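You operate a simulated robot arm through the tools that you are given. There is no shell and no other tool.

Carry out the task below with a simulated two-armed robot. There is one attempt and no reset: what you move stays moved.

## Task
Pull the stem from the valve in the vice and wipe the old grease off the valve's top.
Fine: clamp it first; stand the stem in the free hole of the stem rack; wipe with this bench's blue cloth and put it back; vice wide open at the end. What is to be rubbed or washed off counts as gone when no trace of it is left.

Only the result counts: the job must be done as asked and must still hold three seconds after the hand-in. Knocking over, shifting, dropping, spilling or breaking anything else fails it. Flat cloth is picked up by pressing the open fingertips on it (5 to 10 N) and closing them slowly along it; thin cloth reads only 2 to 8 mm in the jaws.

## Robot
Two 7-joint arms with fingered hands on one trunk that stands fixed in place. Base frame: the origin is at the foot of the trunk, x ahead of it, y to its left, z up; the work surface is at about z = 780. Readings come in mm, degrees, newtons and seconds.
The left shoulder is at [60, 177, 975], the right one opposite. Payload 4 kg a hand.
The TCP of each hand is the grasp point between the finger pads, 37 mm short of the fingertips. In the tool frame z runs along the fingers and y along their closing line. Largest opening 124 mm; the body of the gripper starts 43 mm behind the TCP. The gripper is a hand of 3 fingers: y runs from the thumb to the fingers, the wrist lies at [-15, -108, -202] in the tool frame, and closing takes about 1.5 s.
Orientation is that of the tool frame in the base frame, as [roll, pitch, yaw] about the fixed x, y, z axes, in that order (R = Rz(yaw) Ry(pitch) Rx(roll)). With the fingers straight down and the wrist toward the robot, the tool's x, y and z point along [0, 1, 0], [1, 0, 0] and [0, 0, -1] of the base frame.

## Interface
- The arms move only by the tool arm_command. It takes "left_plan", "right_plan" or both (then of equal length, played together; a hand with none holds still); each is text: rows parted by semicolons, each of 7 numbers parted by spaces: the shift along the base's x, y, z in units of 200 mm (1.0 is 200 mm), then the turn, a rotation vector about the base's x, y, z in units of 120 degrees (1.0 is 120 degrees), then the gripper command, from -1 (shut) to 1 (fully open), values between in proportion. In form: dx dy dz ax ay az jaw; .... A call has 1 to 20 rows; each row is the pose to reach, as a shift and turn from the pose commanded when the call began. A call with a number of a shift or a turn outside -1 to 1 is refused whole. A row lasts 0.2 s, in which the tool goes at most 50 mm and 8.6 degrees; a call with a longer step from one row to the next is refused whole, and so is a gripper value outside its range. Where a pose cannot be reached the arm comes as near as it can. A force on the tool above 40 N (or 10 N above the force at the start of the call, whichever is more), or a blocked arm, ends the call early, and 0.2 s more pass. The fingers move at their own pace (about 72 mm/s each) and stop on an object; they squeeze with about 25 N. The grip force told is the motor's: it shows also when the fingers shut on nothing. Time passes only in rows, and 0.2 s behind the last, so rows that repeat a pose let the fingers close. The reply holds the time, the measured pose of the TCP, the force on the tool along the base axes, the opening and the grip force, in the units named above and with some noise, with the torque about the TCP (base axes, N m) and any sound that the robot's microphone picked up, and new pictures: "show" is both (left out), scene, wrist or none (wrist: the cameras of the hands that moved).
- Cameras (640 x 400 px; columns grow to the right, rows downward): "scene" is now at [38.1, 25.2, 1625.3]; the picture's right is [0.32, -0.95, 0.00], its down [-0.76, -0.26, -0.60] and it looks along [0.57, 0.19, -0.80] (base axes); focal length 334 px, centre (320, 200). "left" rides on the left gripper at [-64, -76, -137] in its tool frame; the picture's right is [-0.84, -0.26, 0.48], its down [0.48, -0.76, 0.43] and it looks along [0.26, 0.60, 0.76] (tool axes); focal length 256 px, centre (320, 200). "right" rides on the right gripper at [64, -76, -137] in its tool frame; the picture's right is [-0.84, 0.26, -0.48], its down [-0.48, -0.76, 0.43] and it looks along [-0.26, 0.60, 0.76] (tool axes); focal length 256 px, centre (320, 200). There is no depth. A picture from a camera that has moved, and an enlarged one, comes with that camera's place and axes in the base frame and with its lens. The place of the scene camera against the robot may be out by one fixed shift of up to 25 mm in any direction.
- slide_trunk(by): slides the trunk up (or, below 0, down) by that many mm; the arms and the scene camera ride with it, the base frame stays. It gives what a move gives, with no picture.
- preshape(shape, hand): the hand has 3 fingers and takes this shape, open, in about a second: jaw (thumb against the fingers, like two jaws); tri (thumb and two fingers); tip (a fingertip pinch); poke (one finger out to press); point (the index stretched); flat (the hand flat); cup (the hand cupped); fist (a fist). The gripper value then closes the fingers along that shape, each until it touches; the sizes above hold for jaw. It gives what a move gives, with no picture.
- head_to(pan, tilt): turns the head with the scene camera to pan (to the left, within 86 degrees either way) and tilt (down, from -29 to 69), counted from straight ahead of the robot. It gives what a move gives, and a new picture of the scene camera.
- close_up(camera, box): a new picture of the part [left, top, right, bottom] of that camera's present view, enlarged. It takes no simulated time.
- job_done(): hands the job in; it is judged then, once.

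Places have to be worked out from the pictures, the camera data and where the tool is seen. Open the grippers and draw the arms clear of the work before you hand the job in, unless the task says otherwise.

The tools are called after "Call:" as name(argument=value, ...) on one line, values as JSON. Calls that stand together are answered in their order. arm_command: Moves the arms, as the interface text tells. Its arguments: {"type":"object","properties":{"left_plan":{"type":"string"},"right_plan":{"type":"string"},"show":{"type":"string","enum":["both","scene","wrist","none"]}},"required":[]} The other tools are called the same way: slide_trunk (by) slides the trunk up or down; preshape (shape, hand) gives the hand a shape; head_to (pan, tilt) turns the head that bears the scene camera; close_up (camera, box) takes an enlarged picture of a part of a camera's view; job_done () hands the job in.

At the start:

```text
clock: 0.0
left_eef_pos: [444.5, 367.7, 1215.7]
left_tool_rot: [-180.0, 0.0, 90.0]
left_ft_force: [0.5, -0.5, -0.5]
left_ft_torque: [-0.01, 0.0, 0.03]
left_grip_width: 123.6
left_grip_force: 0.0
left_shape: jaw
right_eef_pos: [547.3, -123.8, 1190.5]
right_tool_rot: [-180.0, -0.1, 90.3]
right_ft_force: [-0.1, -0.5, 0.8]
right_ft_torque: [-0.01, 0.0, 0.03]
right_grip_width: 123.5
right_grip_force: 0.1
right_shape: jaw
trunk travel left (down, up): [-500.0, 90.0]
head pan, tilt: [18.7, 53.0]
```

scene: 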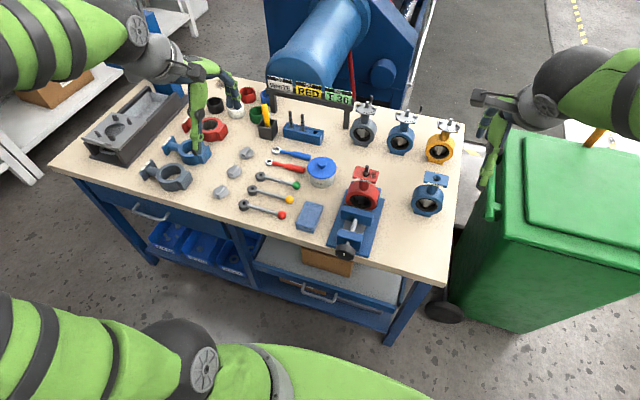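
right: 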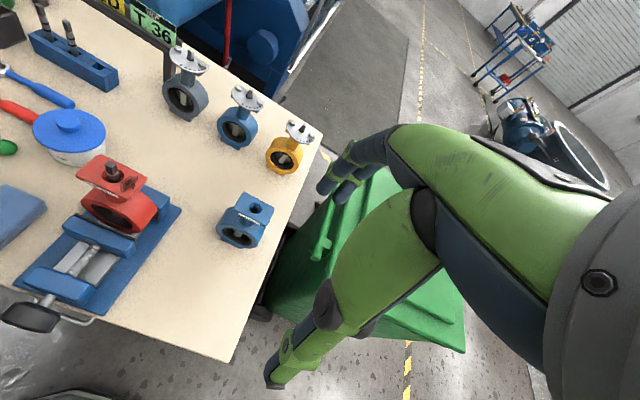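
left: 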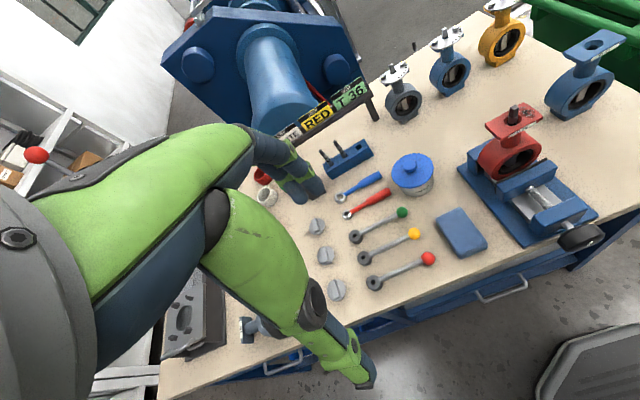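

I'll begin by looking closely at the vice, the valve, the rack and the cloth in all three views.

Call:
close_up(camera="scene", box=[290, 150, 410, 265])

Call:
close_up(camera="scene", box=[230, 80, 360, 180])

Call:
close_up(camera="right", box=[0, 140, 200, 340])

Call:
close_up(camera="left", box=[420, 90, 620, 270])

Call:
close_up(camera="left", box=[290, 120, 450, 220])

```text
3.48 times, centred on (350, 208) of scene
camera zoom: at [38.1, 25.2, 1625.3], right [0.32, -0.95, 0.0], down [-0.76, -0.26, -0.6], along [0.57, 0.19, -0.8], focal length 1161 px, centre (216, 174)
```

zoom: 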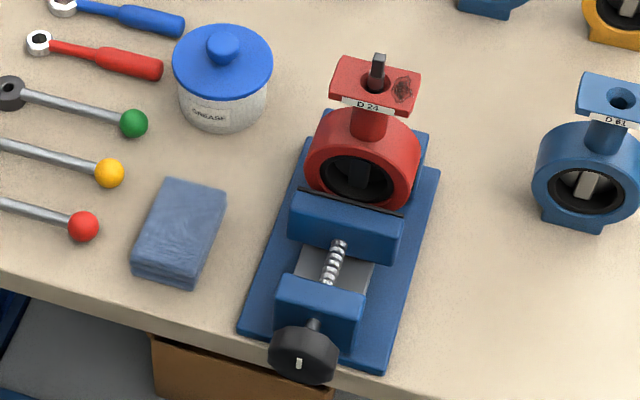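

```text
4.00 times, centred on (295, 130) of scene
camera zoom: at [38.1, 25.2, 1625.3], right [0.32, -0.95, 0.0], down [-0.76, -0.26, -0.6], along [0.57, 0.19, -0.8], focal length 1335 px, centre (420, 480)
```

zoom: 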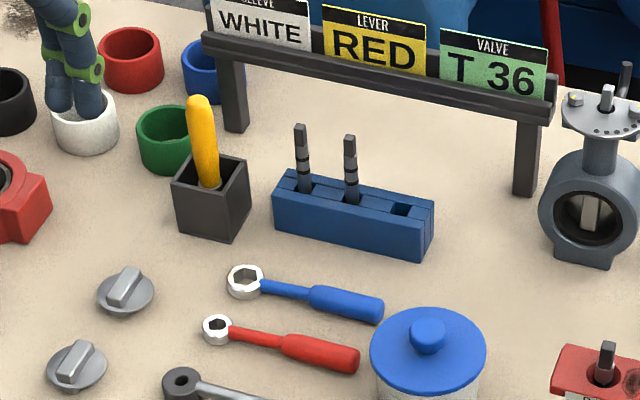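

```text
2.00 times, centred on (100, 240) of right
camera zoom: at [471.1, -61.5, 1326.7], right [0.26, -0.84, 0.48], down [-0.76, -0.48, -0.43], along [0.6, -0.25, -0.76], focal length 512 px, centre (760, 120)
```

zoom: 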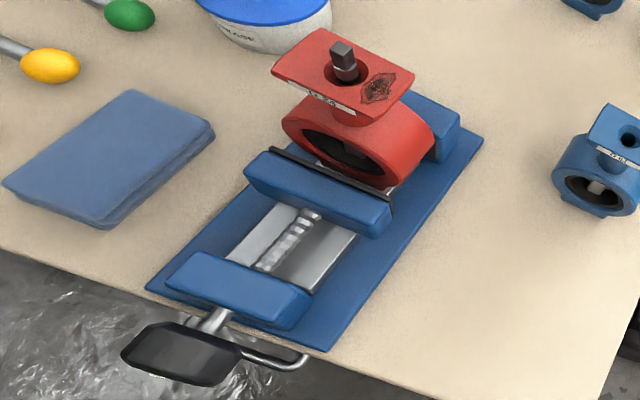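

```text
2.22 times, centred on (520, 180) of left
camera zoom: at [368.2, 303.2, 1354.5], right [-0.26, -0.84, -0.48], down [-0.76, 0.48, -0.43], along [0.6, 0.26, -0.76], focal length 569 px, centre (-124, 244)
```

zoom: 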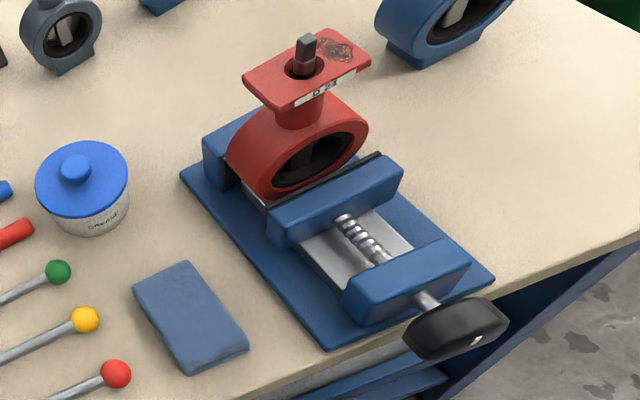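

```text
4.00 times, centred on (370, 170) of left
camera zoom: at [368.2, 303.2, 1354.5], right [-0.26, -0.84, -0.48], down [-0.76, 0.48, -0.43], along [0.6, 0.26, -0.76], focal length 1024 px, centre (120, 320)
```

zoom: 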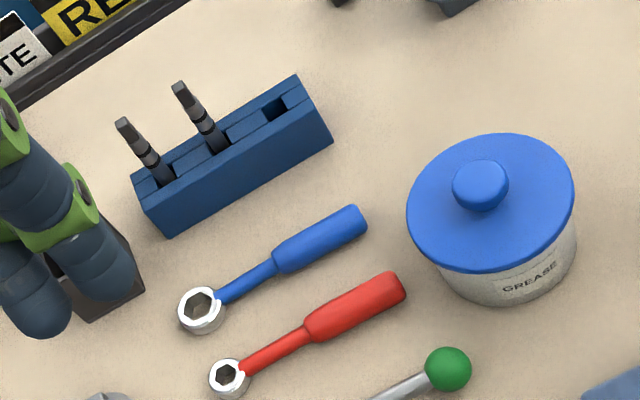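

The wrist views agree well: stem top near (625, 95, 985) and the free rack hole near (884, 327, 820). Next I'll zoom in further on the vice handle, the stem and flange, the rack hole and the cloth.

Call:
close_up(camera="scene", box=[328, 225, 376, 265])

Call:
close_up(camera="right", box=[0, 280, 110, 350])

Call:
close_up(camera="left", box=[530, 190, 620, 260])

Call:
close_up(camera="left", box=[480, 95, 560, 145])

Call:
close_up(camera="right", box=[70, 145, 160, 205])

Call:
close_up(camera="left", box=[310, 130, 380, 180])

Call:
close_up(camera="scene", box=[335, 155, 390, 195])

```text
10.00 times, centred on (352, 245) of scene
camera zoom: at [38.1, 25.2, 1625.3], right [0.32, -0.95, 0.0], down [-0.76, -0.26, -0.6], along [0.57, 0.19, -0.8], focal length 3337 px, centre (0, -250)
```

zoom: 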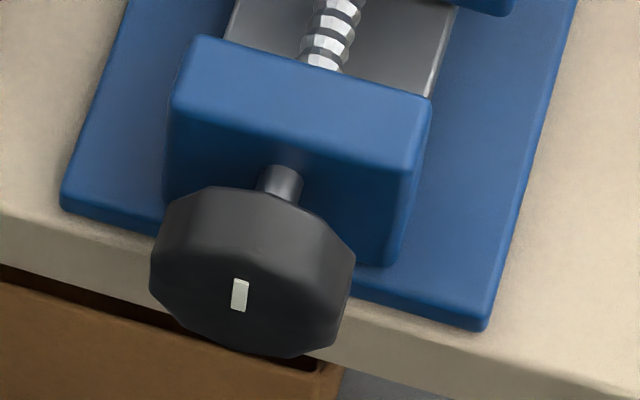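

```text
5.71 times, centred on (55, 315) of right
camera zoom: at [471.1, -61.5, 1326.7], right [0.26, -0.84, 0.48], down [-0.76, -0.48, -0.43], along [0.6, -0.25, -0.76], focal length 1463 px, centre (1834, -457)
```

zoom: 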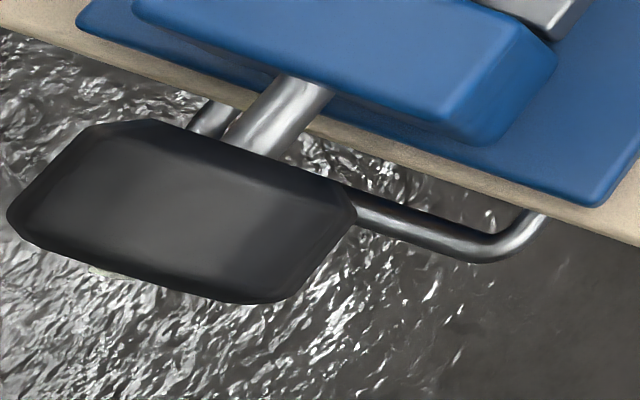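

```text
5.71 times, centred on (575, 225) of left
camera zoom: at [368.2, 303.2, 1354.5], right [-0.26, -0.84, -0.48], down [-0.76, 0.48, -0.43], along [0.6, 0.26, -0.76], focal length 1463 px, centre (-1137, 57)
```

zoom: 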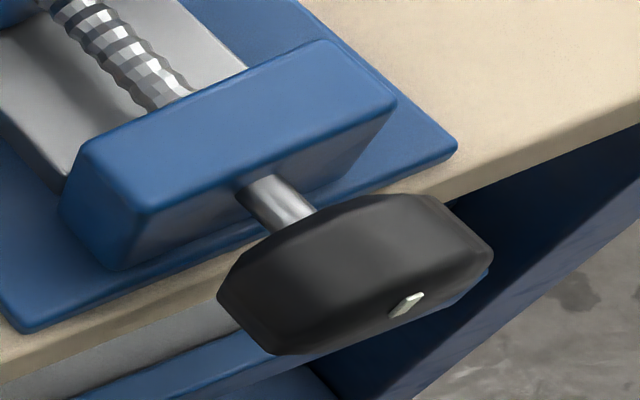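

```text
8.00 times, centred on (520, 120) of left
camera zoom: at [368.2, 303.2, 1354.5], right [-0.26, -0.84, -0.48], down [-0.76, 0.48, -0.43], along [0.6, 0.26, -0.76], focal length 2048 px, centre (-1280, 840)
```

zoom: 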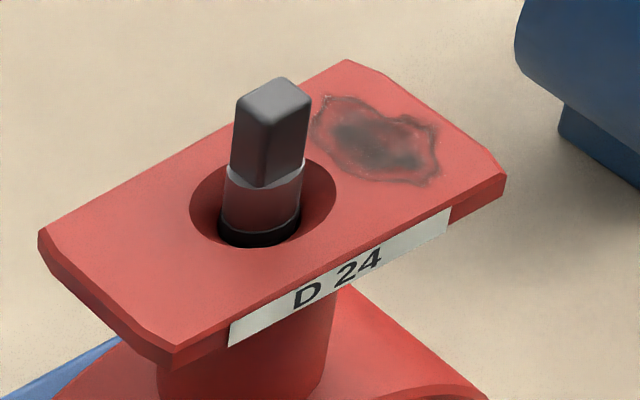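

```text
6.67 times, centred on (115, 175) of right
camera zoom: at [471.1, -61.5, 1326.7], right [0.26, -0.84, 0.48], down [-0.76, -0.48, -0.43], along [0.6, -0.25, -0.76], focal length 1707 px, centre (1687, 367)
```

zoom: 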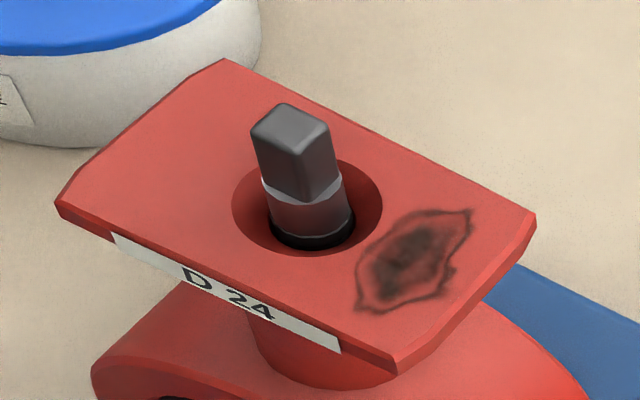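

```text
8.00 times, centred on (345, 155) of left
camera zoom: at [368.2, 303.2, 1354.5], right [-0.26, -0.84, -0.48], down [-0.76, 0.48, -0.43], along [0.6, 0.26, -0.76], focal length 2048 px, centre (120, 560)
```

zoom: 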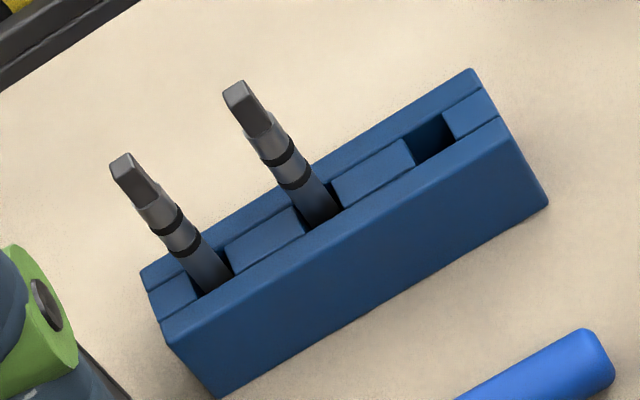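

```text
10.00 times, centred on (362, 175) of scene
camera zoom: at [38.1, 25.2, 1625.3], right [0.32, -0.95, 0.0], down [-0.76, -0.26, -0.6], along [0.57, 0.19, -0.8], focal length 3337 px, centre (-105, 450)
```

zoom: 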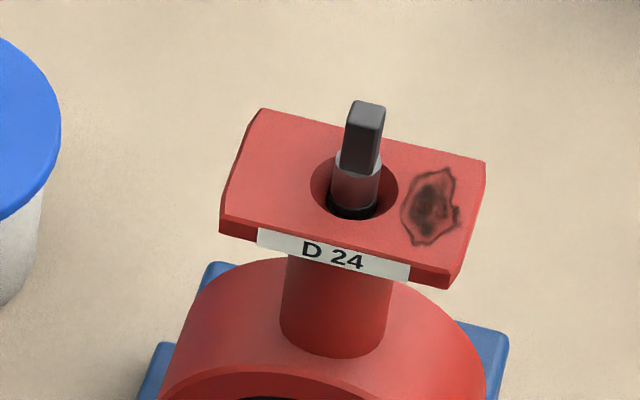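

The vice is aligned with base x at y≈95. Its screw knob is a faceted black disc about 54 mm across, centred near (457, 95, 846), with a white mark on its face, and the bar behind it is a drawer pull. I'll bring the right hand above the knob, with the closing line along y, for a closer look.

Call:
arm_command(right_plan="-0.038 0.083 -0.0625 0 0 0.0625 1; -0.077 0.167 -0.125 0 0 0.125 1; -0.115 0.25 -0.1875 0 0 0.1875 1; -0.153 0.333 -0.25 0 0 0.25 1; -0.192 0.417 -0.3125 0 0 0.3125 1; -0.23 0.5 -0.375 0 0 0.375 1; -0.268 0.583 -0.4375 0 0 0.4375 1; -0.307 0.667 -0.5 0 0 0.5 1; -0.345 0.75 -0.5625 0 0 0.5625 1; -0.383 0.833 -0.625 0 0 0.625 1; -0.422 0.917 -0.6875 0 0 0.6875 1; -0.46 1.0 -0.75 0 0 0.75 1; -0.46 1.0 -0.75 0 0 0.75 1", show="both")

```text
clock: 2.8
left_eef_pos: [444.2, 367.2, 1216.6]
left_tool_rot: [-180.0, 0.1, 90.0]
left_ft_force: [-0.2, -0.2, -0.3]
left_ft_torque: [0.01, 0.01, 0.0]
left_grip_width: 123.6
left_grip_force: 0.1
left_shape: jaw
right_eef_pos: [453.7, 75.1, 1040.3]
right_tool_rot: [180.0, 0.0, -179.9]
right_ft_force: [0.1, -0.7, 0.8]
right_ft_torque: [-0.01, -0.03, 0.01]
right_grip_width: 123.5
right_grip_force: 0.1
right_shape: jaw
trunk travel left (down, up): [-500.0, 90.0]
head pan, tilt: [18.7, 53.0]
camera scene: at [37.9, 25.0, 1625.3], right [0.32, -0.95, 0.0], down [-0.76, -0.26, -0.6], along [0.57, 0.19, -0.8], focal length 334 px, centre (320, 200)
camera right: at [391.0, -1.8, 1177.2], right [0.84, 0.26, 0.48], down [0.49, -0.76, -0.43], along [0.25, 0.6, -0.76], focal length 256 px, centre (320, 200)
```

scene: 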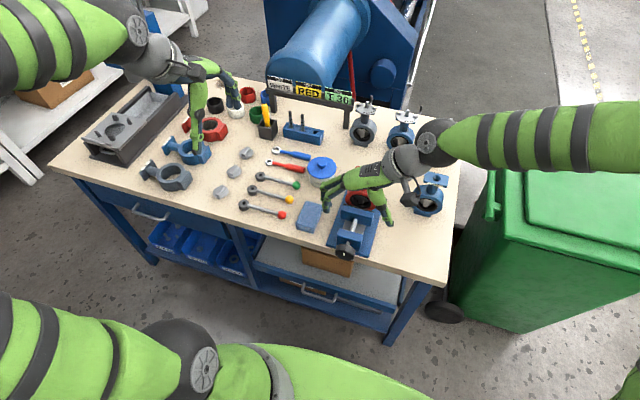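
right: 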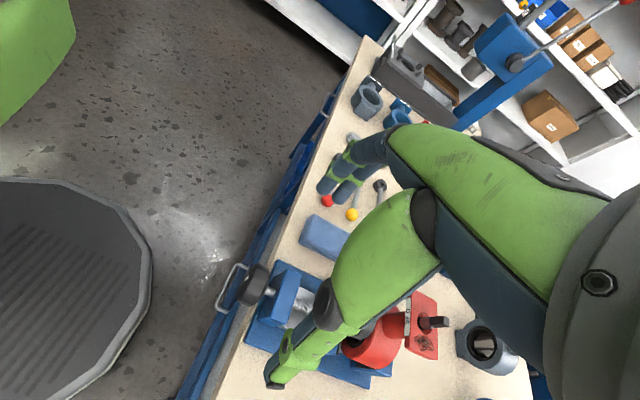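

The right wrist now sees the knob, jaws and valve from the near side. I'll zoom in on the knob, the jaw gap and the cloth.

Call:
close_up(camera="right", box=[210, 240, 330, 320])

Call:
close_up(camera="right", box=[230, 250, 470, 390])

Call:
close_up(camera="scene", box=[290, 195, 390, 260])

Call:
close_up(camera="left", box=[450, 120, 610, 250])

```text
5.00 times, centred on (270, 280) of right
camera zoom: at [391.0, -1.8, 1177.2], right [0.84, 0.26, 0.48], down [0.49, -0.76, -0.43], along [0.25, 0.6, -0.76], focal length 1280 px, centre (570, -200)
```

zoom: 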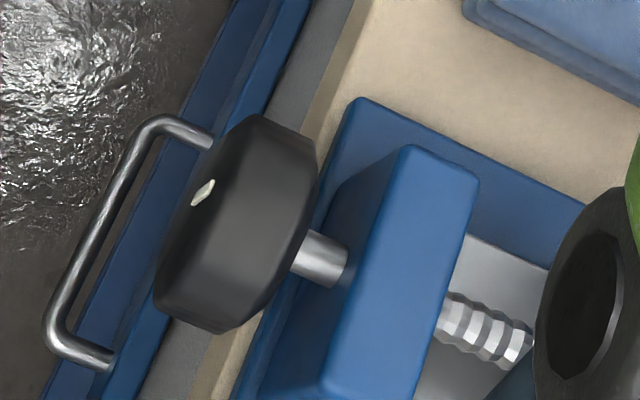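

```text
2.67 times, centred on (350, 320) of right
camera zoom: at [391.0, -1.8, 1177.2], right [0.84, 0.26, 0.48], down [0.49, -0.76, -0.43], along [0.25, 0.6, -0.76], focal length 683 px, centre (240, -120)
```

zoom: 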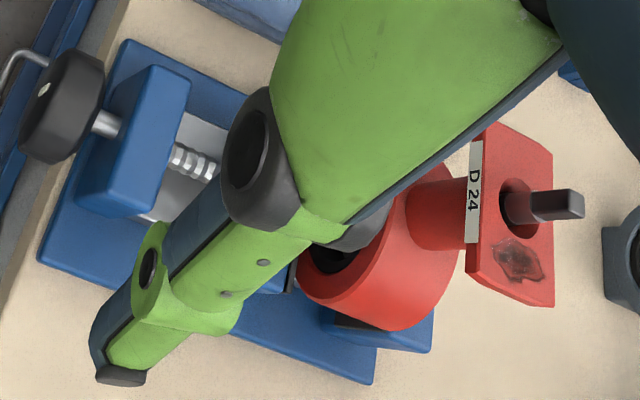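

```text
6.15 times, centred on (340, 228) of scene
camera zoom: at [37.9, 25.0, 1625.3], right [0.32, -0.95, 0.0], down [-0.76, -0.26, -0.6], along [0.57, 0.19, -0.8], focal length 2054 px, centre (197, 31)
```

zoom: 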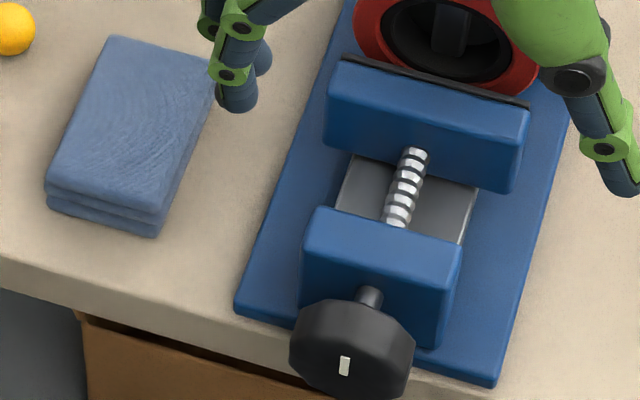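

```text
3.08 times, centred on (530, 185) of left
camera zoom: at [368.0, 303.0, 1354.6], right [-0.26, -0.84, -0.48], down [-0.76, 0.48, -0.43], along [0.6, 0.26, -0.76], focal length 788 px, centre (-326, 246)
```

zoom: 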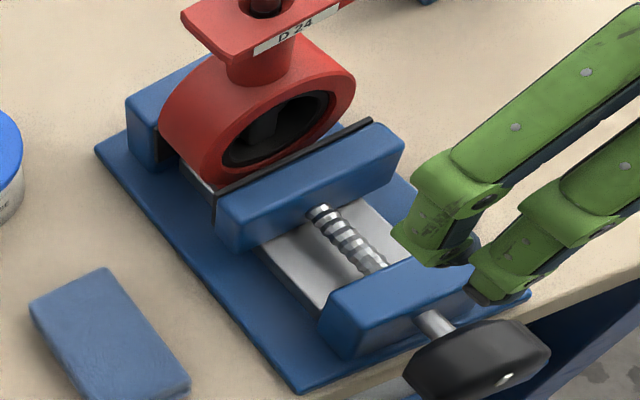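

The screw axis sits near y≈95, z≈832, and the knob spans x≈445–473 just ahead of the bench edge. Before gripping, I'll check in free air above the knob how far the right hand can roll about the x axis.

Call:
arm_command(right_plan="0.01 0.05 -0.15 0 0 0 1; 0.015 0.1 -0.3 0 0 0 1; 0.015 0.1 -0.3 0.065 0 0 1; 0.015 0.1 -0.3 0.13 0 0 1; 0.015 0.1 -0.3 0.195 0 0 1; 0.015 0.1 -0.3 0.26 0 0 1; 0.015 0.1 -0.3 0.325 0 0 1; 0.015 0.1 -0.3 0.39 0 0 1; 0.015 0.1 -0.3 0.455 0 0 1; 0.015 0.1 -0.3 0.5 0 0 1; 0.015 0.1 -0.3 0.5 0 0 1", show="scene")

```text
clock: 5.2
left_eef_pos: [444.5, 367.7, 1216.9]
left_tool_rot: [180.0, 0.1, 89.9]
left_ft_force: [-0.6, 0.0, 0.6]
left_ft_torque: [0.0, 0.02, 0.01]
left_grip_width: 123.6
left_grip_force: 0.1
left_shape: jaw
right_eef_pos: [458.7, 96.5, 979.5]
right_tool_rot: [119.9, 0.0, -179.9]
right_ft_force: [-0.2, 0.8, 0.1]
right_ft_torque: [0.0, 0.0, -0.02]
right_grip_width: 123.7
right_grip_force: 0.1
right_shape: jaw
trunk travel left (down, up): [-500.0, 90.0]
head pan, tilt: [18.7, 53.0]
camera scene: at [38.1, 25.1, 1625.3], right [0.32, -0.95, 0.0], down [-0.76, -0.26, -0.6], along [0.57, 0.19, -0.8], focal length 334 px, centre (320, 200)
```

scene: 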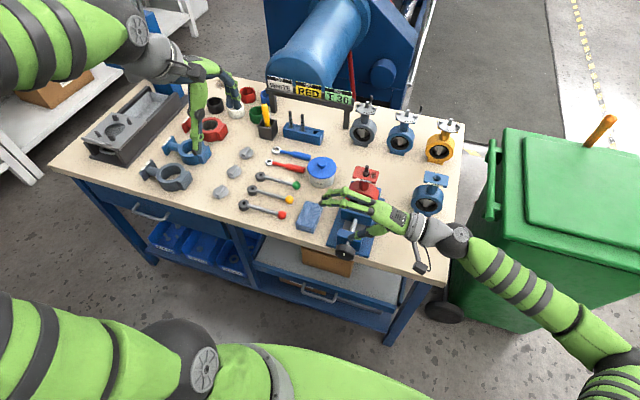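

A +60° roll is reached cleanly. Now I'll test the other direction, down to -60°.

Call:
arm_command(right_plan="0 0 0 -0.07 0 0 1; 0 0 0 -0.14 0 0 1; 0 0 0 -0.21 0 0 1; 0 0 0 -0.28 0 0 1; 0 0 0 -0.35 0 0 1; 0 0 0 -0.42 0 0 1; 0 0 0 -0.49 0 0 1; 0 0 0 -0.56 0 0 1; 0 0 0 -0.63 0 0 1; 0 0 0 -0.70 0 0 1; 0 0 0 -0.77 0 0 1; 0 0 0 -0.84 0 0 1; 0 0 0 -0.91 0 0 1; 0 0 0 -0.98 0 0 1; 0 0 0 -1 0 0 1; 0 0 0 -1 0 0 1", show="both")

```text
clock: 8.6
left_eef_pos: [444.5, 368.1, 1216.7]
left_tool_rot: [-180.0, -0.1, 90.0]
left_ft_force: [0.6, 0.4, -0.3]
left_ft_torque: [-0.02, 0.01, 0.03]
left_grip_width: 123.4
left_grip_force: 0.2
left_shape: jaw
right_eef_pos: [459.0, 96.7, 979.2]
right_tool_rot: [-119.9, -0.1, 180.0]
right_ft_force: [0.0, 0.4, -0.4]
right_ft_torque: [0.02, -0.01, 0.02]
right_grip_width: 123.5
right_grip_force: 0.1
right_shape: jaw
trunk travel left (down, up): [-500.0, 90.0]
head pan, tilt: [18.7, 53.0]
camera scene: at [38.1, 25.3, 1625.3], right [0.32, -0.95, 0.0], down [-0.76, -0.26, -0.6], along [0.57, 0.19, -0.8], focal length 334 px, centre (320, 200)
camera right: at [394.9, 175.5, 1113.8], right [0.84, 0.55, 0.02], down [0.48, -0.76, 0.44], along [0.25, -0.36, -0.9], focal length 256 px, centre (320, 200)
```

scene: 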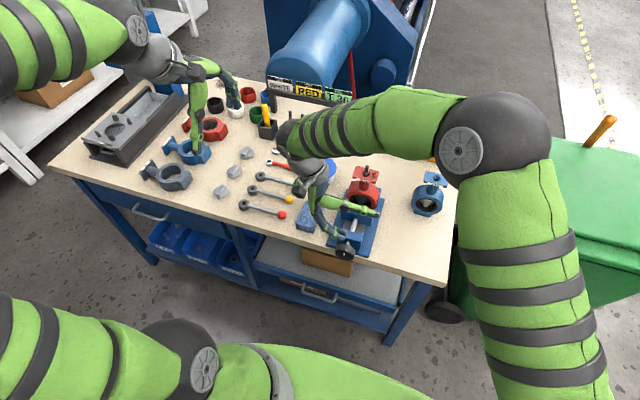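
right: 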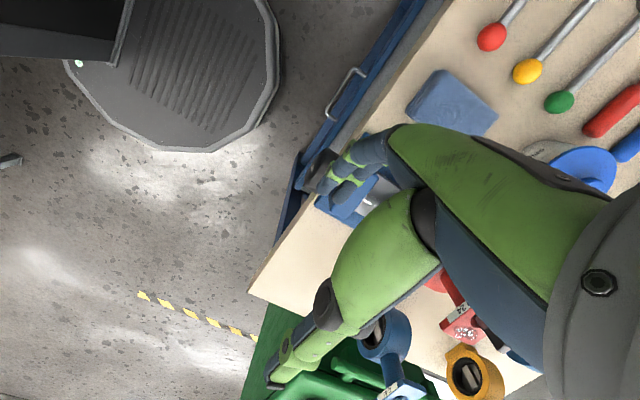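

The roll is good from -60° to +60°. Next I'll move to a pre-grasp up-left of the knob at -60° with the jaws partly closed to about 84 mm, and check alignment.

Call:
arm_command(right_plan="-0.005 0.16 -0.1 0 0 0 0.35; -0.01 0.32 -0.22 0 0 0 0.35; -0.015 0.47 -0.34 0 0 0 0.35; -0.015 0.47 -0.46 0 0 0 0.35; -0.015 0.47 -0.46 0 0 0 0.35", show="both")

Call:
close_up(camera="scene", box=[290, 190, 400, 265])

Call:
close_up(camera="left", box=[490, 150, 620, 260])

Call:
close_up(camera="right", box=[200, 100, 440, 380])

```text
clock: 9.8
left_eef_pos: [444.9, 367.7, 1216.2]
left_tool_rot: [180.0, 0.0, 90.1]
left_ft_force: [0.5, 0.8, -0.9]
left_ft_torque: [-0.02, 0.03, 0.0]
left_grip_width: 123.8
left_grip_force: 0.1
left_shape: jaw
right_eef_pos: [455.2, 190.8, 887.7]
right_tool_rot: [-119.9, -0.1, -179.9]
right_ft_force: [-0.2, -0.3, 1.0]
right_ft_torque: [-0.01, 0.02, -0.01]
right_grip_width: 84.1
right_grip_force: 0.0
right_shape: jaw
trunk travel left (down, up): [-500.0, 90.0]
head pan, tilt: [18.7, 53.0]
camera scene: at [38.0, 25.3, 1625.3], right [0.32, -0.95, 0.0], down [-0.76, -0.26, -0.6], along [0.57, 0.19, -0.8], focal length 334 px, centre (320, 200)
camera right: at [391.3, 269.8, 1021.9], right [0.84, 0.55, 0.02], down [0.48, -0.76, 0.44], along [0.25, -0.36, -0.9], focal length 256 px, centre (320, 200)
```

scene: 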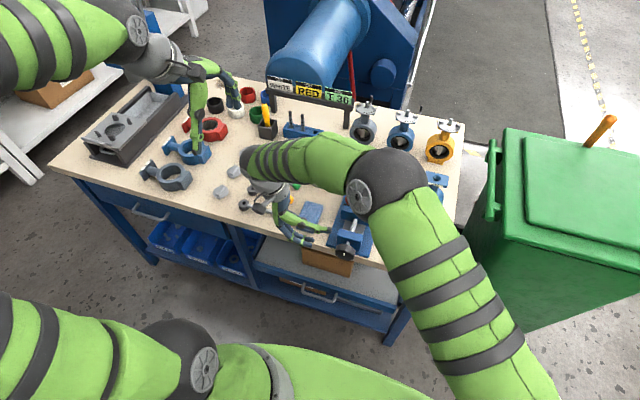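
right: 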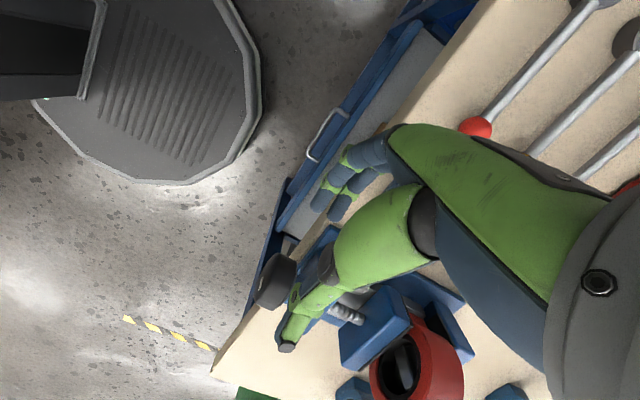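

```text
5.33 times, centred on (345, 228) of scene
camera zoom: at [38.0, 25.3, 1625.3], right [0.32, -0.95, 0.0], down [-0.76, -0.26, -0.6], along [0.57, 0.19, -0.8], focal length 1780 px, centre (187, 53)
```

zoom: 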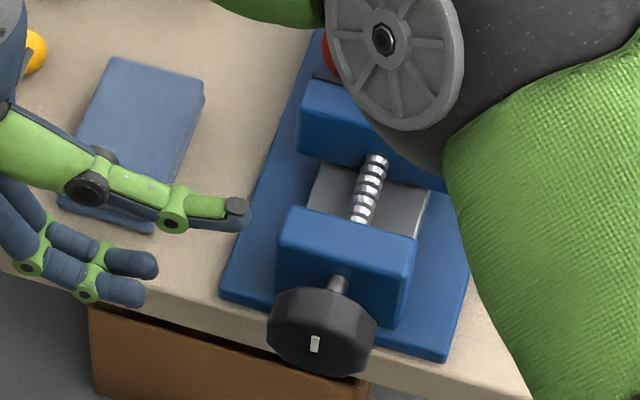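

```text
3.64 times, centred on (555, 205) of left
camera zoom: at [368.2, 303.3, 1354.5], right [-0.26, -0.84, -0.48], down [-0.76, 0.48, -0.43], along [0.6, 0.26, -0.76], focal length 931 px, centre (-534, 182)
```

zoom: 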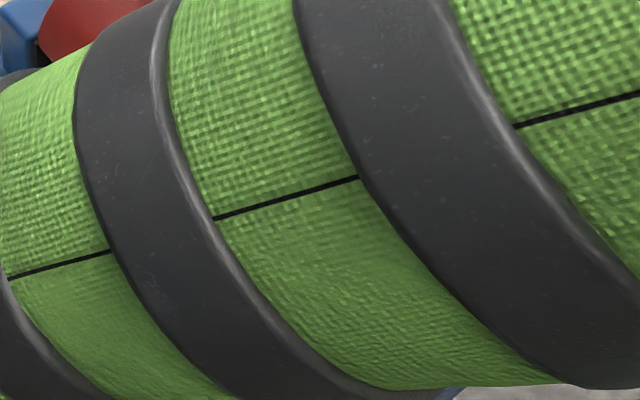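

```text
1.43 times, centred on (320, 240) of right
camera zoom: at [391.3, 269.8, 1021.9], right [0.84, 0.55, 0.02], down [0.48, -0.76, 0.44], along [0.25, -0.36, -0.9], focal length 366 px, centre (320, 143)
```

zoom: 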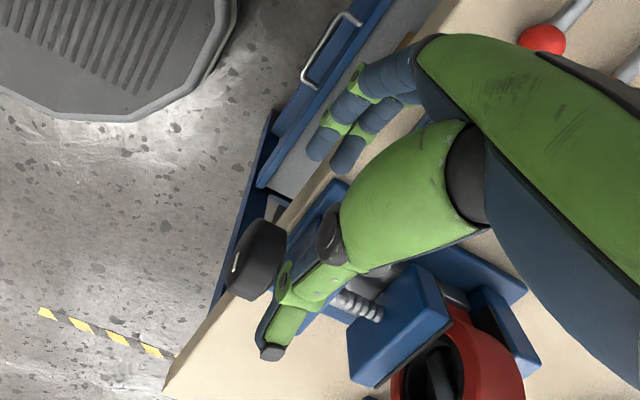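

Finger positions match my model, with the knob centre near (459, 94, 831) and radius about 28. I'll slide in radially along the finger direction, jaws still at 84 mm.

Call:
arm_command(right_plan="-0.002 -0.1 -0.059 0 0 0 0.35; -0.004 -0.2 -0.117 0 0 0 0.35; -0.007 -0.3 -0.176 0 0 0 0.35; -0.009 -0.38 -0.223 0 0 0 0.35; -0.011 -0.44 -0.258 0 0 0 0.35; -0.011 -0.44 -0.258 0 0 0 0.35", show="both")

Call:
close_up(camera="scene", box=[300, 200, 400, 265])

Call:
close_up(camera="right", box=[240, 120, 440, 320])

```text
clock: 11.2
left_eef_pos: [444.3, 368.1, 1216.3]
left_tool_rot: [-179.9, 0.2, 90.0]
left_ft_force: [0.2, 0.1, 0.4]
left_ft_torque: [0.01, 0.0, 0.03]
left_grip_width: 123.6
left_grip_force: 0.1
left_shape: jaw
right_eef_pos: [452.4, 102.6, 836.3]
right_tool_rot: [-119.9, -0.1, -180.0]
right_ft_force: [-0.1, 0.3, 0.7]
right_ft_torque: [0.0, 0.01, -0.01]
right_grip_width: 84.2
right_grip_force: 0.0
right_shape: jaw
trunk travel left (down, up): [-500.0, 90.0]
head pan, tilt: [18.7, 53.0]
camera scene: at [38.1, 25.3, 1625.3], right [0.32, -0.95, 0.0], down [-0.76, -0.26, -0.6], along [0.57, 0.19, -0.8], focal length 334 px, centre (320, 200)
camera right: at [389.5, 180.9, 970.5], right [0.84, 0.55, 0.02], down [0.48, -0.76, 0.44], along [0.25, -0.36, -0.9], focal length 256 px, centre (320, 200)
```

scene: 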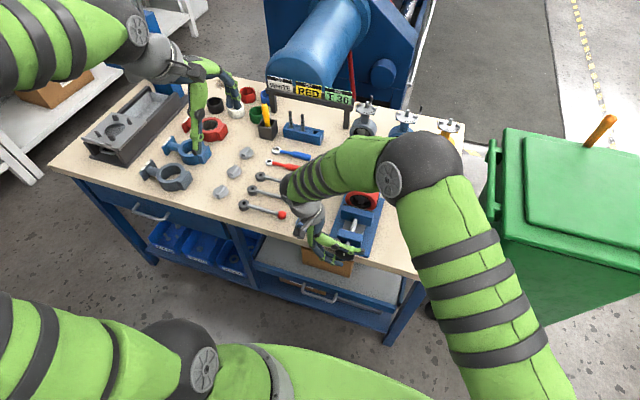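
right: 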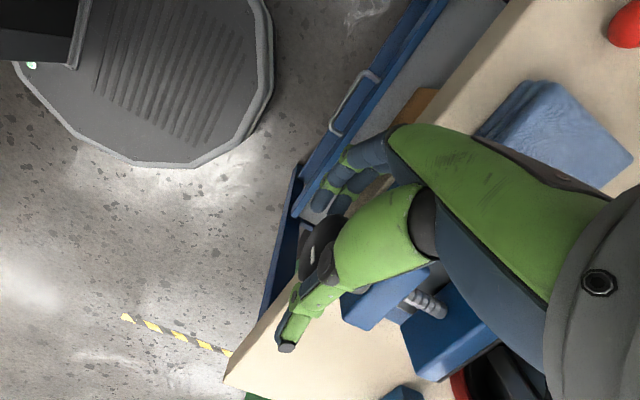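

```text
6.15 times, centred on (350, 232) of scene
camera zoom: at [38.1, 25.3, 1625.3], right [0.32, -0.95, 0.0], down [-0.76, -0.26, -0.6], along [0.57, 0.19, -0.8], focal length 2054 px, centre (135, 0)
```

zoom: 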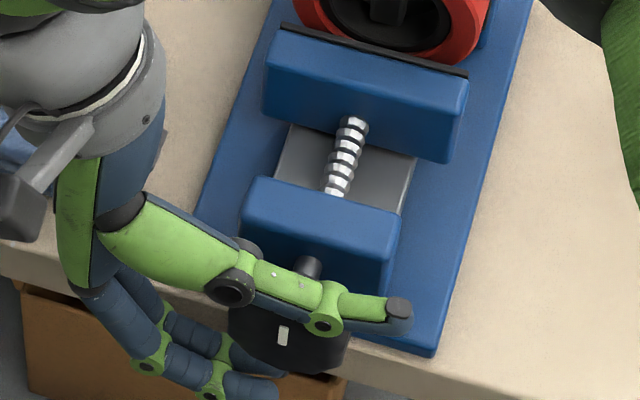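

```text
2.00 times, centred on (340, 220) of right
camera zoom: at [389.5, 180.9, 970.5], right [0.84, 0.55, 0.02], down [0.48, -0.76, 0.44], along [0.25, -0.36, -0.9], focal length 512 px, centre (280, 160)
```

zoom: 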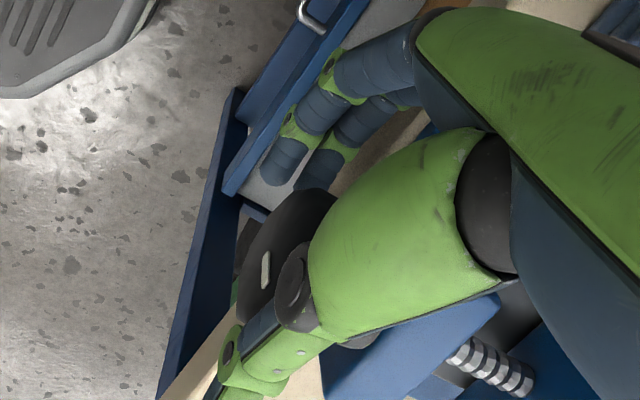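

The knob sits between the thumb above and the two fingers below. Now I'll close the grip on it.

Call:
arm_command(right_plan="0 0 0 0 0 0 0; 0 0 0 0 0 0 -0.2; 0 0 0 0 0 0 -0.4; 0 0 0 0 0 0 -1; 0 0 0 0 0 0 -1; 0 0 0 0 0 0 -1; 0 0 0 0 0 0 -1", show="both")

Call:
close_up(camera="scene", box=[300, 200, 400, 265])

```text
clock: 12.8
left_eef_pos: [444.4, 366.6, 1217.5]
left_tool_rot: [-180.0, 0.1, 89.9]
left_ft_force: [-0.4, 0.0, -0.1]
left_ft_torque: [-0.01, -0.03, -0.01]
left_grip_width: 123.8
left_grip_force: 0.0
left_shape: jaw
right_eef_pos: [453.6, 100.6, 836.8]
right_tool_rot: [-120.0, -0.1, -180.0]
right_ft_force: [-0.1, -9.0, 9.7]
right_ft_torque: [-0.16, 0.05, 0.04]
right_grip_width: 67.6
right_grip_force: 24.6
right_shape: jaw
trunk travel left (down, up): [-500.0, 90.0]
head pan, tilt: [18.7, 53.0]
camera scene: at [37.6, 24.3, 1625.4], right [0.32, -0.95, 0.0], down [-0.76, -0.25, -0.6], along [0.57, 0.19, -0.8], focal length 334 px, centre (320, 200)
camera right: at [389.4, 180.2, 970.9], right [0.84, 0.55, 0.02], down [0.48, -0.76, 0.44], along [0.25, -0.36, -0.9], focal length 256 px, centre (320, 200)
```

scene: 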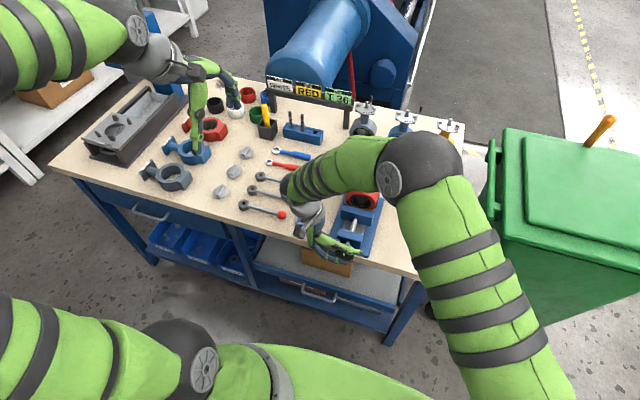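
right: 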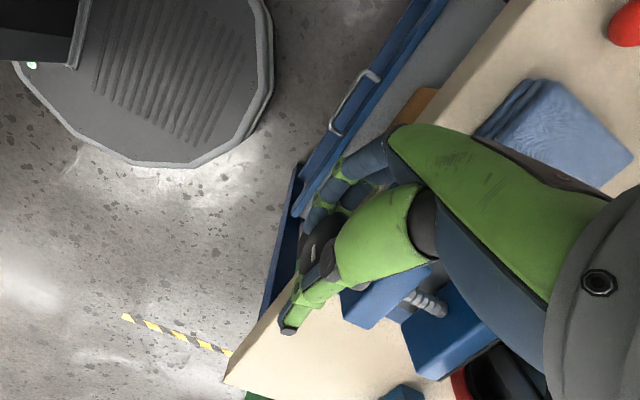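

```text
6.15 times, centred on (350, 232) of scene
camera zoom: at [37.6, 24.3, 1625.4], right [0.32, -0.95, 0.0], down [-0.76, -0.25, -0.6], along [0.57, 0.19, -0.8], focal length 2054 px, centre (135, 0)
```

zoom: 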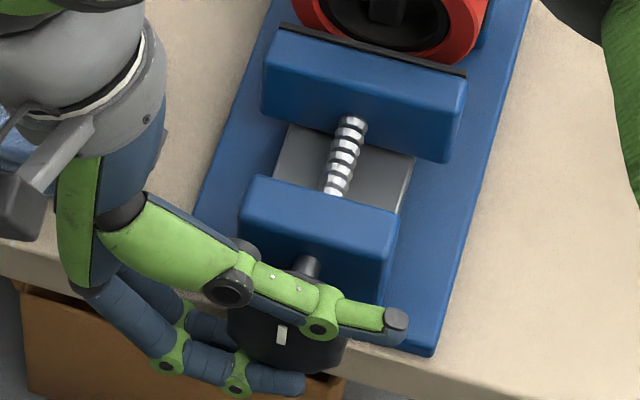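

The grip holds with width 67.6 mm at 25 N, plus a small side load from being off-centre. I'll recentre by about 3 mm and turn the knob 24° clockwise (+x, the closing sense) while watching the mark and the torque.

Call:
arm_command(right_plan="0 -0.0104 0.0169 0.05 0 0 -1; 0 -0.0137 0.021 0.1 0 0 -1; 0 -0.0174 0.0247 0.15 0 0 -1; 0 -0.0214 0.028 0.2 0 0 -1; 0 -0.0214 0.028 0.2 0 0 -1", show="none")

Call:
close_up(camera="scene", box=[300, 200, 400, 265])

Call:
close_up(camera="right", box=[240, 120, 440, 320])

```text
clock: 14.0
left_eef_pos: [445.1, 366.0, 1217.3]
left_tool_rot: [-180.0, 0.0, 90.0]
left_ft_force: [-0.4, -0.1, -0.8]
left_ft_torque: [-0.02, 0.0, -0.01]
left_grip_width: 123.5
left_grip_force: 0.0
left_shape: jaw
right_eef_pos: [452.8, 95.5, 841.6]
right_tool_rot: [-143.9, -0.3, 179.8]
right_ft_force: [-2.1, -17.6, -16.7]
right_ft_torque: [-0.38, 0.03, 0.04]
right_grip_width: 68.5
right_grip_force: 24.9
right_shape: jaw
trunk travel left (down, up): [-500.0, 90.0]
head pan, tilt: [18.7, 53.0]
```

```text
6.15 times, centred on (350, 232) of scene
camera zoom: at [38.8, 23.8, 1625.1], right [0.32, -0.95, 0.0], down [-0.76, -0.25, -0.6], along [0.57, 0.19, -0.8], focal length 2054 px, centre (135, 0)
```

zoom: 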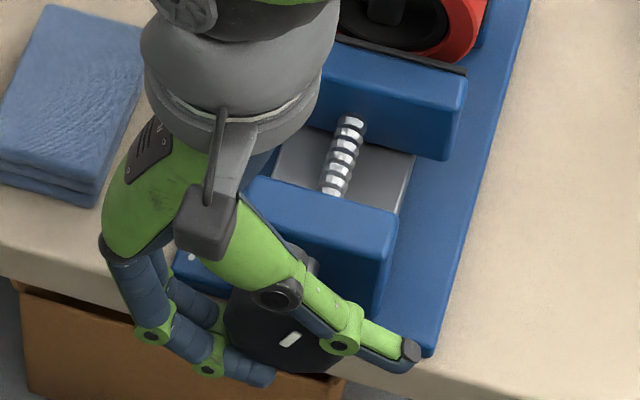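

```text
2.00 times, centred on (340, 220) of right
camera zoom: at [390.1, 113.4, 996.6], right [0.84, 0.49, 0.23], down [0.48, -0.87, 0.1], along [0.25, 0.03, -0.97], focal length 512 px, centre (280, 160)
```

zoom: 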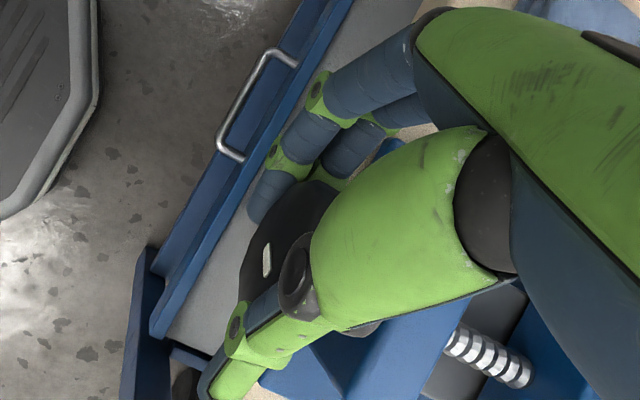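

The knob turned with the hand, as the mark tilted clockwise. The force shows my pivot was slightly off, so I'll shift it toward (96, 830) and continue another 24°.

Call:
arm_command(right_plan="0 -0.0088 -0.0017 0.05 0 0 -1; 0 -0.0176 -0.0039 0.1 0 0 -1; 0 -0.0265 -0.0069 0.15 0 0 -1; 0 -0.0352 -0.0105 0.2 0 0 -1; 0 -0.0352 -0.0105 0.2 0 0 -1", show="none")

Call:
close_up(camera="scene", box=[300, 180, 400, 265])

Call:
close_up(camera="right", box=[240, 120, 440, 320])

```text
clock: 15.2
left_eef_pos: [444.8, 366.5, 1215.9]
left_tool_rot: [-180.0, 0.0, 90.1]
left_ft_force: [0.0, -0.1, 0.0]
left_ft_torque: [0.0, 0.0, -0.02]
left_grip_width: 123.7
left_grip_force: 0.0
left_shape: jaw
right_eef_pos: [453.5, 90.6, 840.5]
right_tool_rot: [-167.9, 0.0, -179.9]
right_ft_force: [-2.2, -12.3, -11.8]
right_ft_torque: [-0.36, 0.06, 0.1]
right_grip_width: 68.4
right_grip_force: 25.3
right_shape: jaw
trunk travel left (down, up): [-500.0, 90.0]
head pan, tilt: [18.7, 53.0]
```

```text
4.71 times, centred on (350, 222) of scene
camera zoom: at [38.5, 24.3, 1625.3], right [0.32, -0.95, 0.0], down [-0.76, -0.26, -0.6], along [0.57, 0.19, -0.8], focal length 1570 px, centre (179, 94)
```

zoom: 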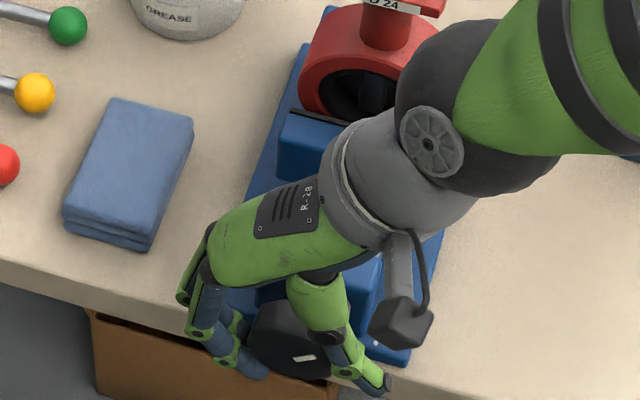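

```text
2.00 times, centred on (340, 220) of right
camera zoom: at [390.0, 43.1, 989.6], right [0.84, 0.35, 0.42], down [0.48, -0.83, -0.27], along [0.25, 0.43, -0.87], focal length 512 px, centre (280, 160)
```

zoom: 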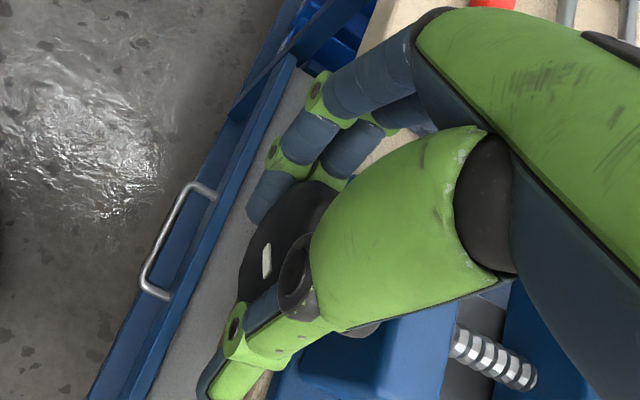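

The mark stays fixed relative to the hand, so the knob is turning with low friction. I'll continue 48° more, still relieving the side load.

Call:
arm_command(right_plan="0 -0.0081 -0.0048 0.05 0 0 -1; 0 -0.0159 -0.0101 0.1 0 0 -1; 0 -0.0233 -0.0159 0.15 0 0 -1; 0 -0.0304 -0.0222 0.2 0 0 -1; 0 -0.0345 -0.0265 0.25 0 0 -1; 0 -0.0382 -0.0312 0.3 0 0 -1; 0 -0.0414 -0.0363 0.35 0 0 -1; 0 -0.044 -0.0416 0.4 0 0 -1; 0 -0.044 -0.0416 0.4 0 0 -1", show="none")

Call:
close_up(camera="scene", box=[300, 160, 420, 265])

Call:
close_up(camera="right", box=[200, 100, 480, 380])

Call:
close_up(camera="left", box=[420, 90, 620, 270])

```text
clock: 17.2
left_eef_pos: [443.7, 367.8, 1216.3]
left_tool_rot: [180.0, -0.1, 90.0]
left_ft_force: [0.3, -0.5, 0.4]
left_ft_torque: [0.03, 0.0, 0.02]
left_grip_width: 124.0
left_grip_force: 0.0
left_shape: jaw
right_eef_pos: [453.4, 82.3, 831.5]
right_tool_rot: [143.9, 0.0, -179.9]
right_ft_force: [-0.6, -1.9, 1.6]
right_ft_torque: [-0.14, 0.0, 0.02]
right_grip_width: 58.2
right_grip_force: 25.3
right_shape: jaw
trunk travel left (down, up): [-500.0, 90.0]
head pan, tilt: [18.7, 53.0]
```

```text
3.81 times, centred on (360, 212) of scene
camera zoom: at [37.9, 24.7, 1625.3], right [0.32, -0.95, 0.0], down [-0.76, -0.26, -0.6], along [0.57, 0.19, -0.8], focal length 1271 px, centre (168, 152)
```

zoom: 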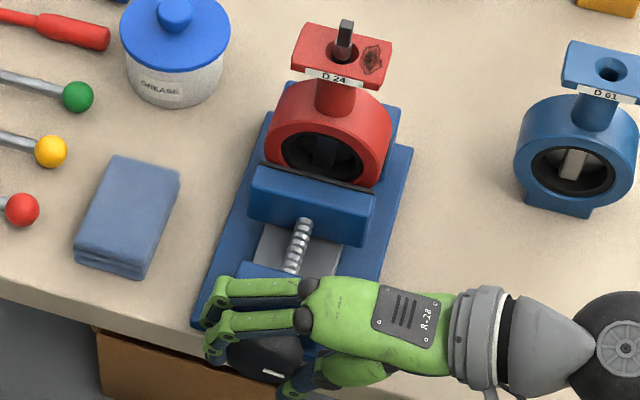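

```text
1.43 times, centred on (340, 240) of right
camera zoom: at [389.9, -61.1, 896.9], right [0.84, -0.07, 0.54], down [0.48, -0.36, -0.8], along [0.25, 0.93, -0.26], focal length 366 px, centre (291, 143)
```

zoom: 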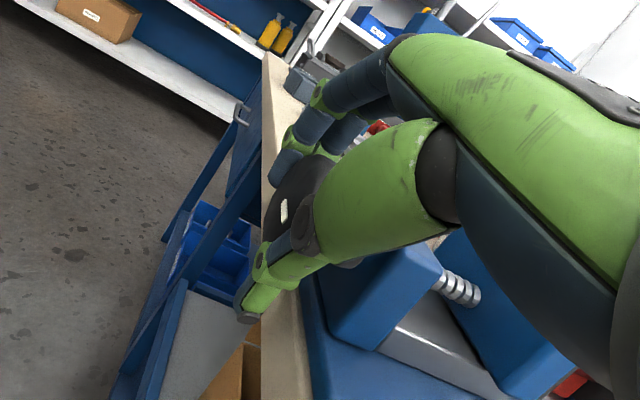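

```text
2.22 times, centred on (520, 180) of left
camera zoom: at [368.1, 302.8, 1354.6], right [-0.26, -0.84, -0.48], down [-0.76, 0.48, -0.43], along [0.6, 0.26, -0.76], focal length 569 px, centre (-124, 244)
```

zoom: 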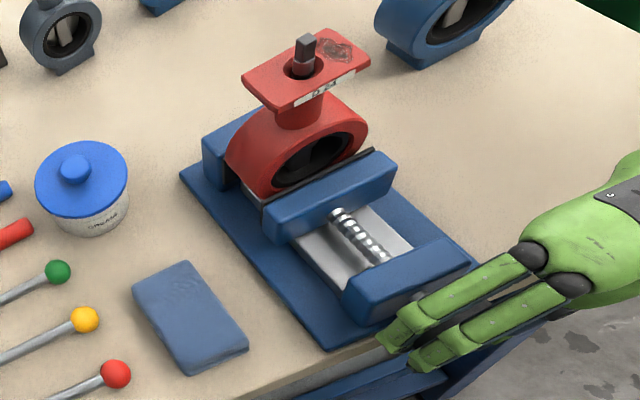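

The load has dropped to nearly zero and the grip settled on flats at 58 mm. I'll compare the jaw position with the earlier view using the same crop.

Call:
close_up(camera="left", box=[450, 120, 610, 250])

Call:
close_up(camera="left", box=[490, 140, 560, 190])

Call:
close_up(camera="scene", box=[330, 190, 400, 235])

```text
3.08 times, centred on (530, 185) of left
camera zoom: at [368.1, 302.8, 1354.6], right [-0.26, -0.84, -0.48], down [-0.76, 0.48, -0.43], along [0.6, 0.26, -0.76], focal length 788 px, centre (-326, 246)
```

zoom: 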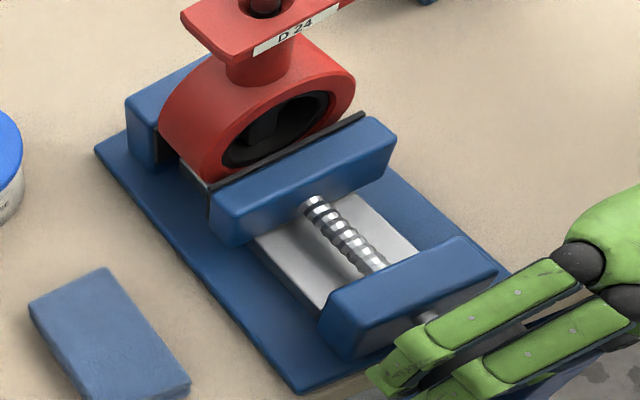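

```text
8.00 times, centred on (525, 165) of left
camera zoom: at [368.1, 302.8, 1354.6], right [-0.26, -0.84, -0.48], down [-0.76, 0.48, -0.43], along [0.6, 0.26, -0.76], focal length 2048 px, centre (-1320, 480)
```

zoom: 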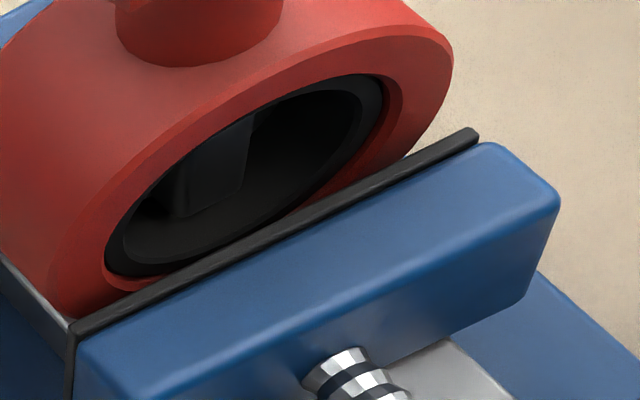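

```text
8.89 times, centred on (365, 212) of scene
camera zoom: at [37.9, 24.7, 1625.3], right [0.32, -0.95, 0.0], down [-0.76, -0.26, -0.6], along [0.57, 0.19, -0.8], focal length 2966 px, centre (-80, 89)
```

zoom: 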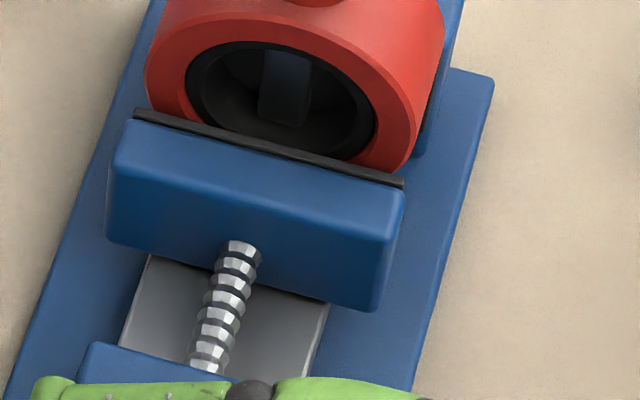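

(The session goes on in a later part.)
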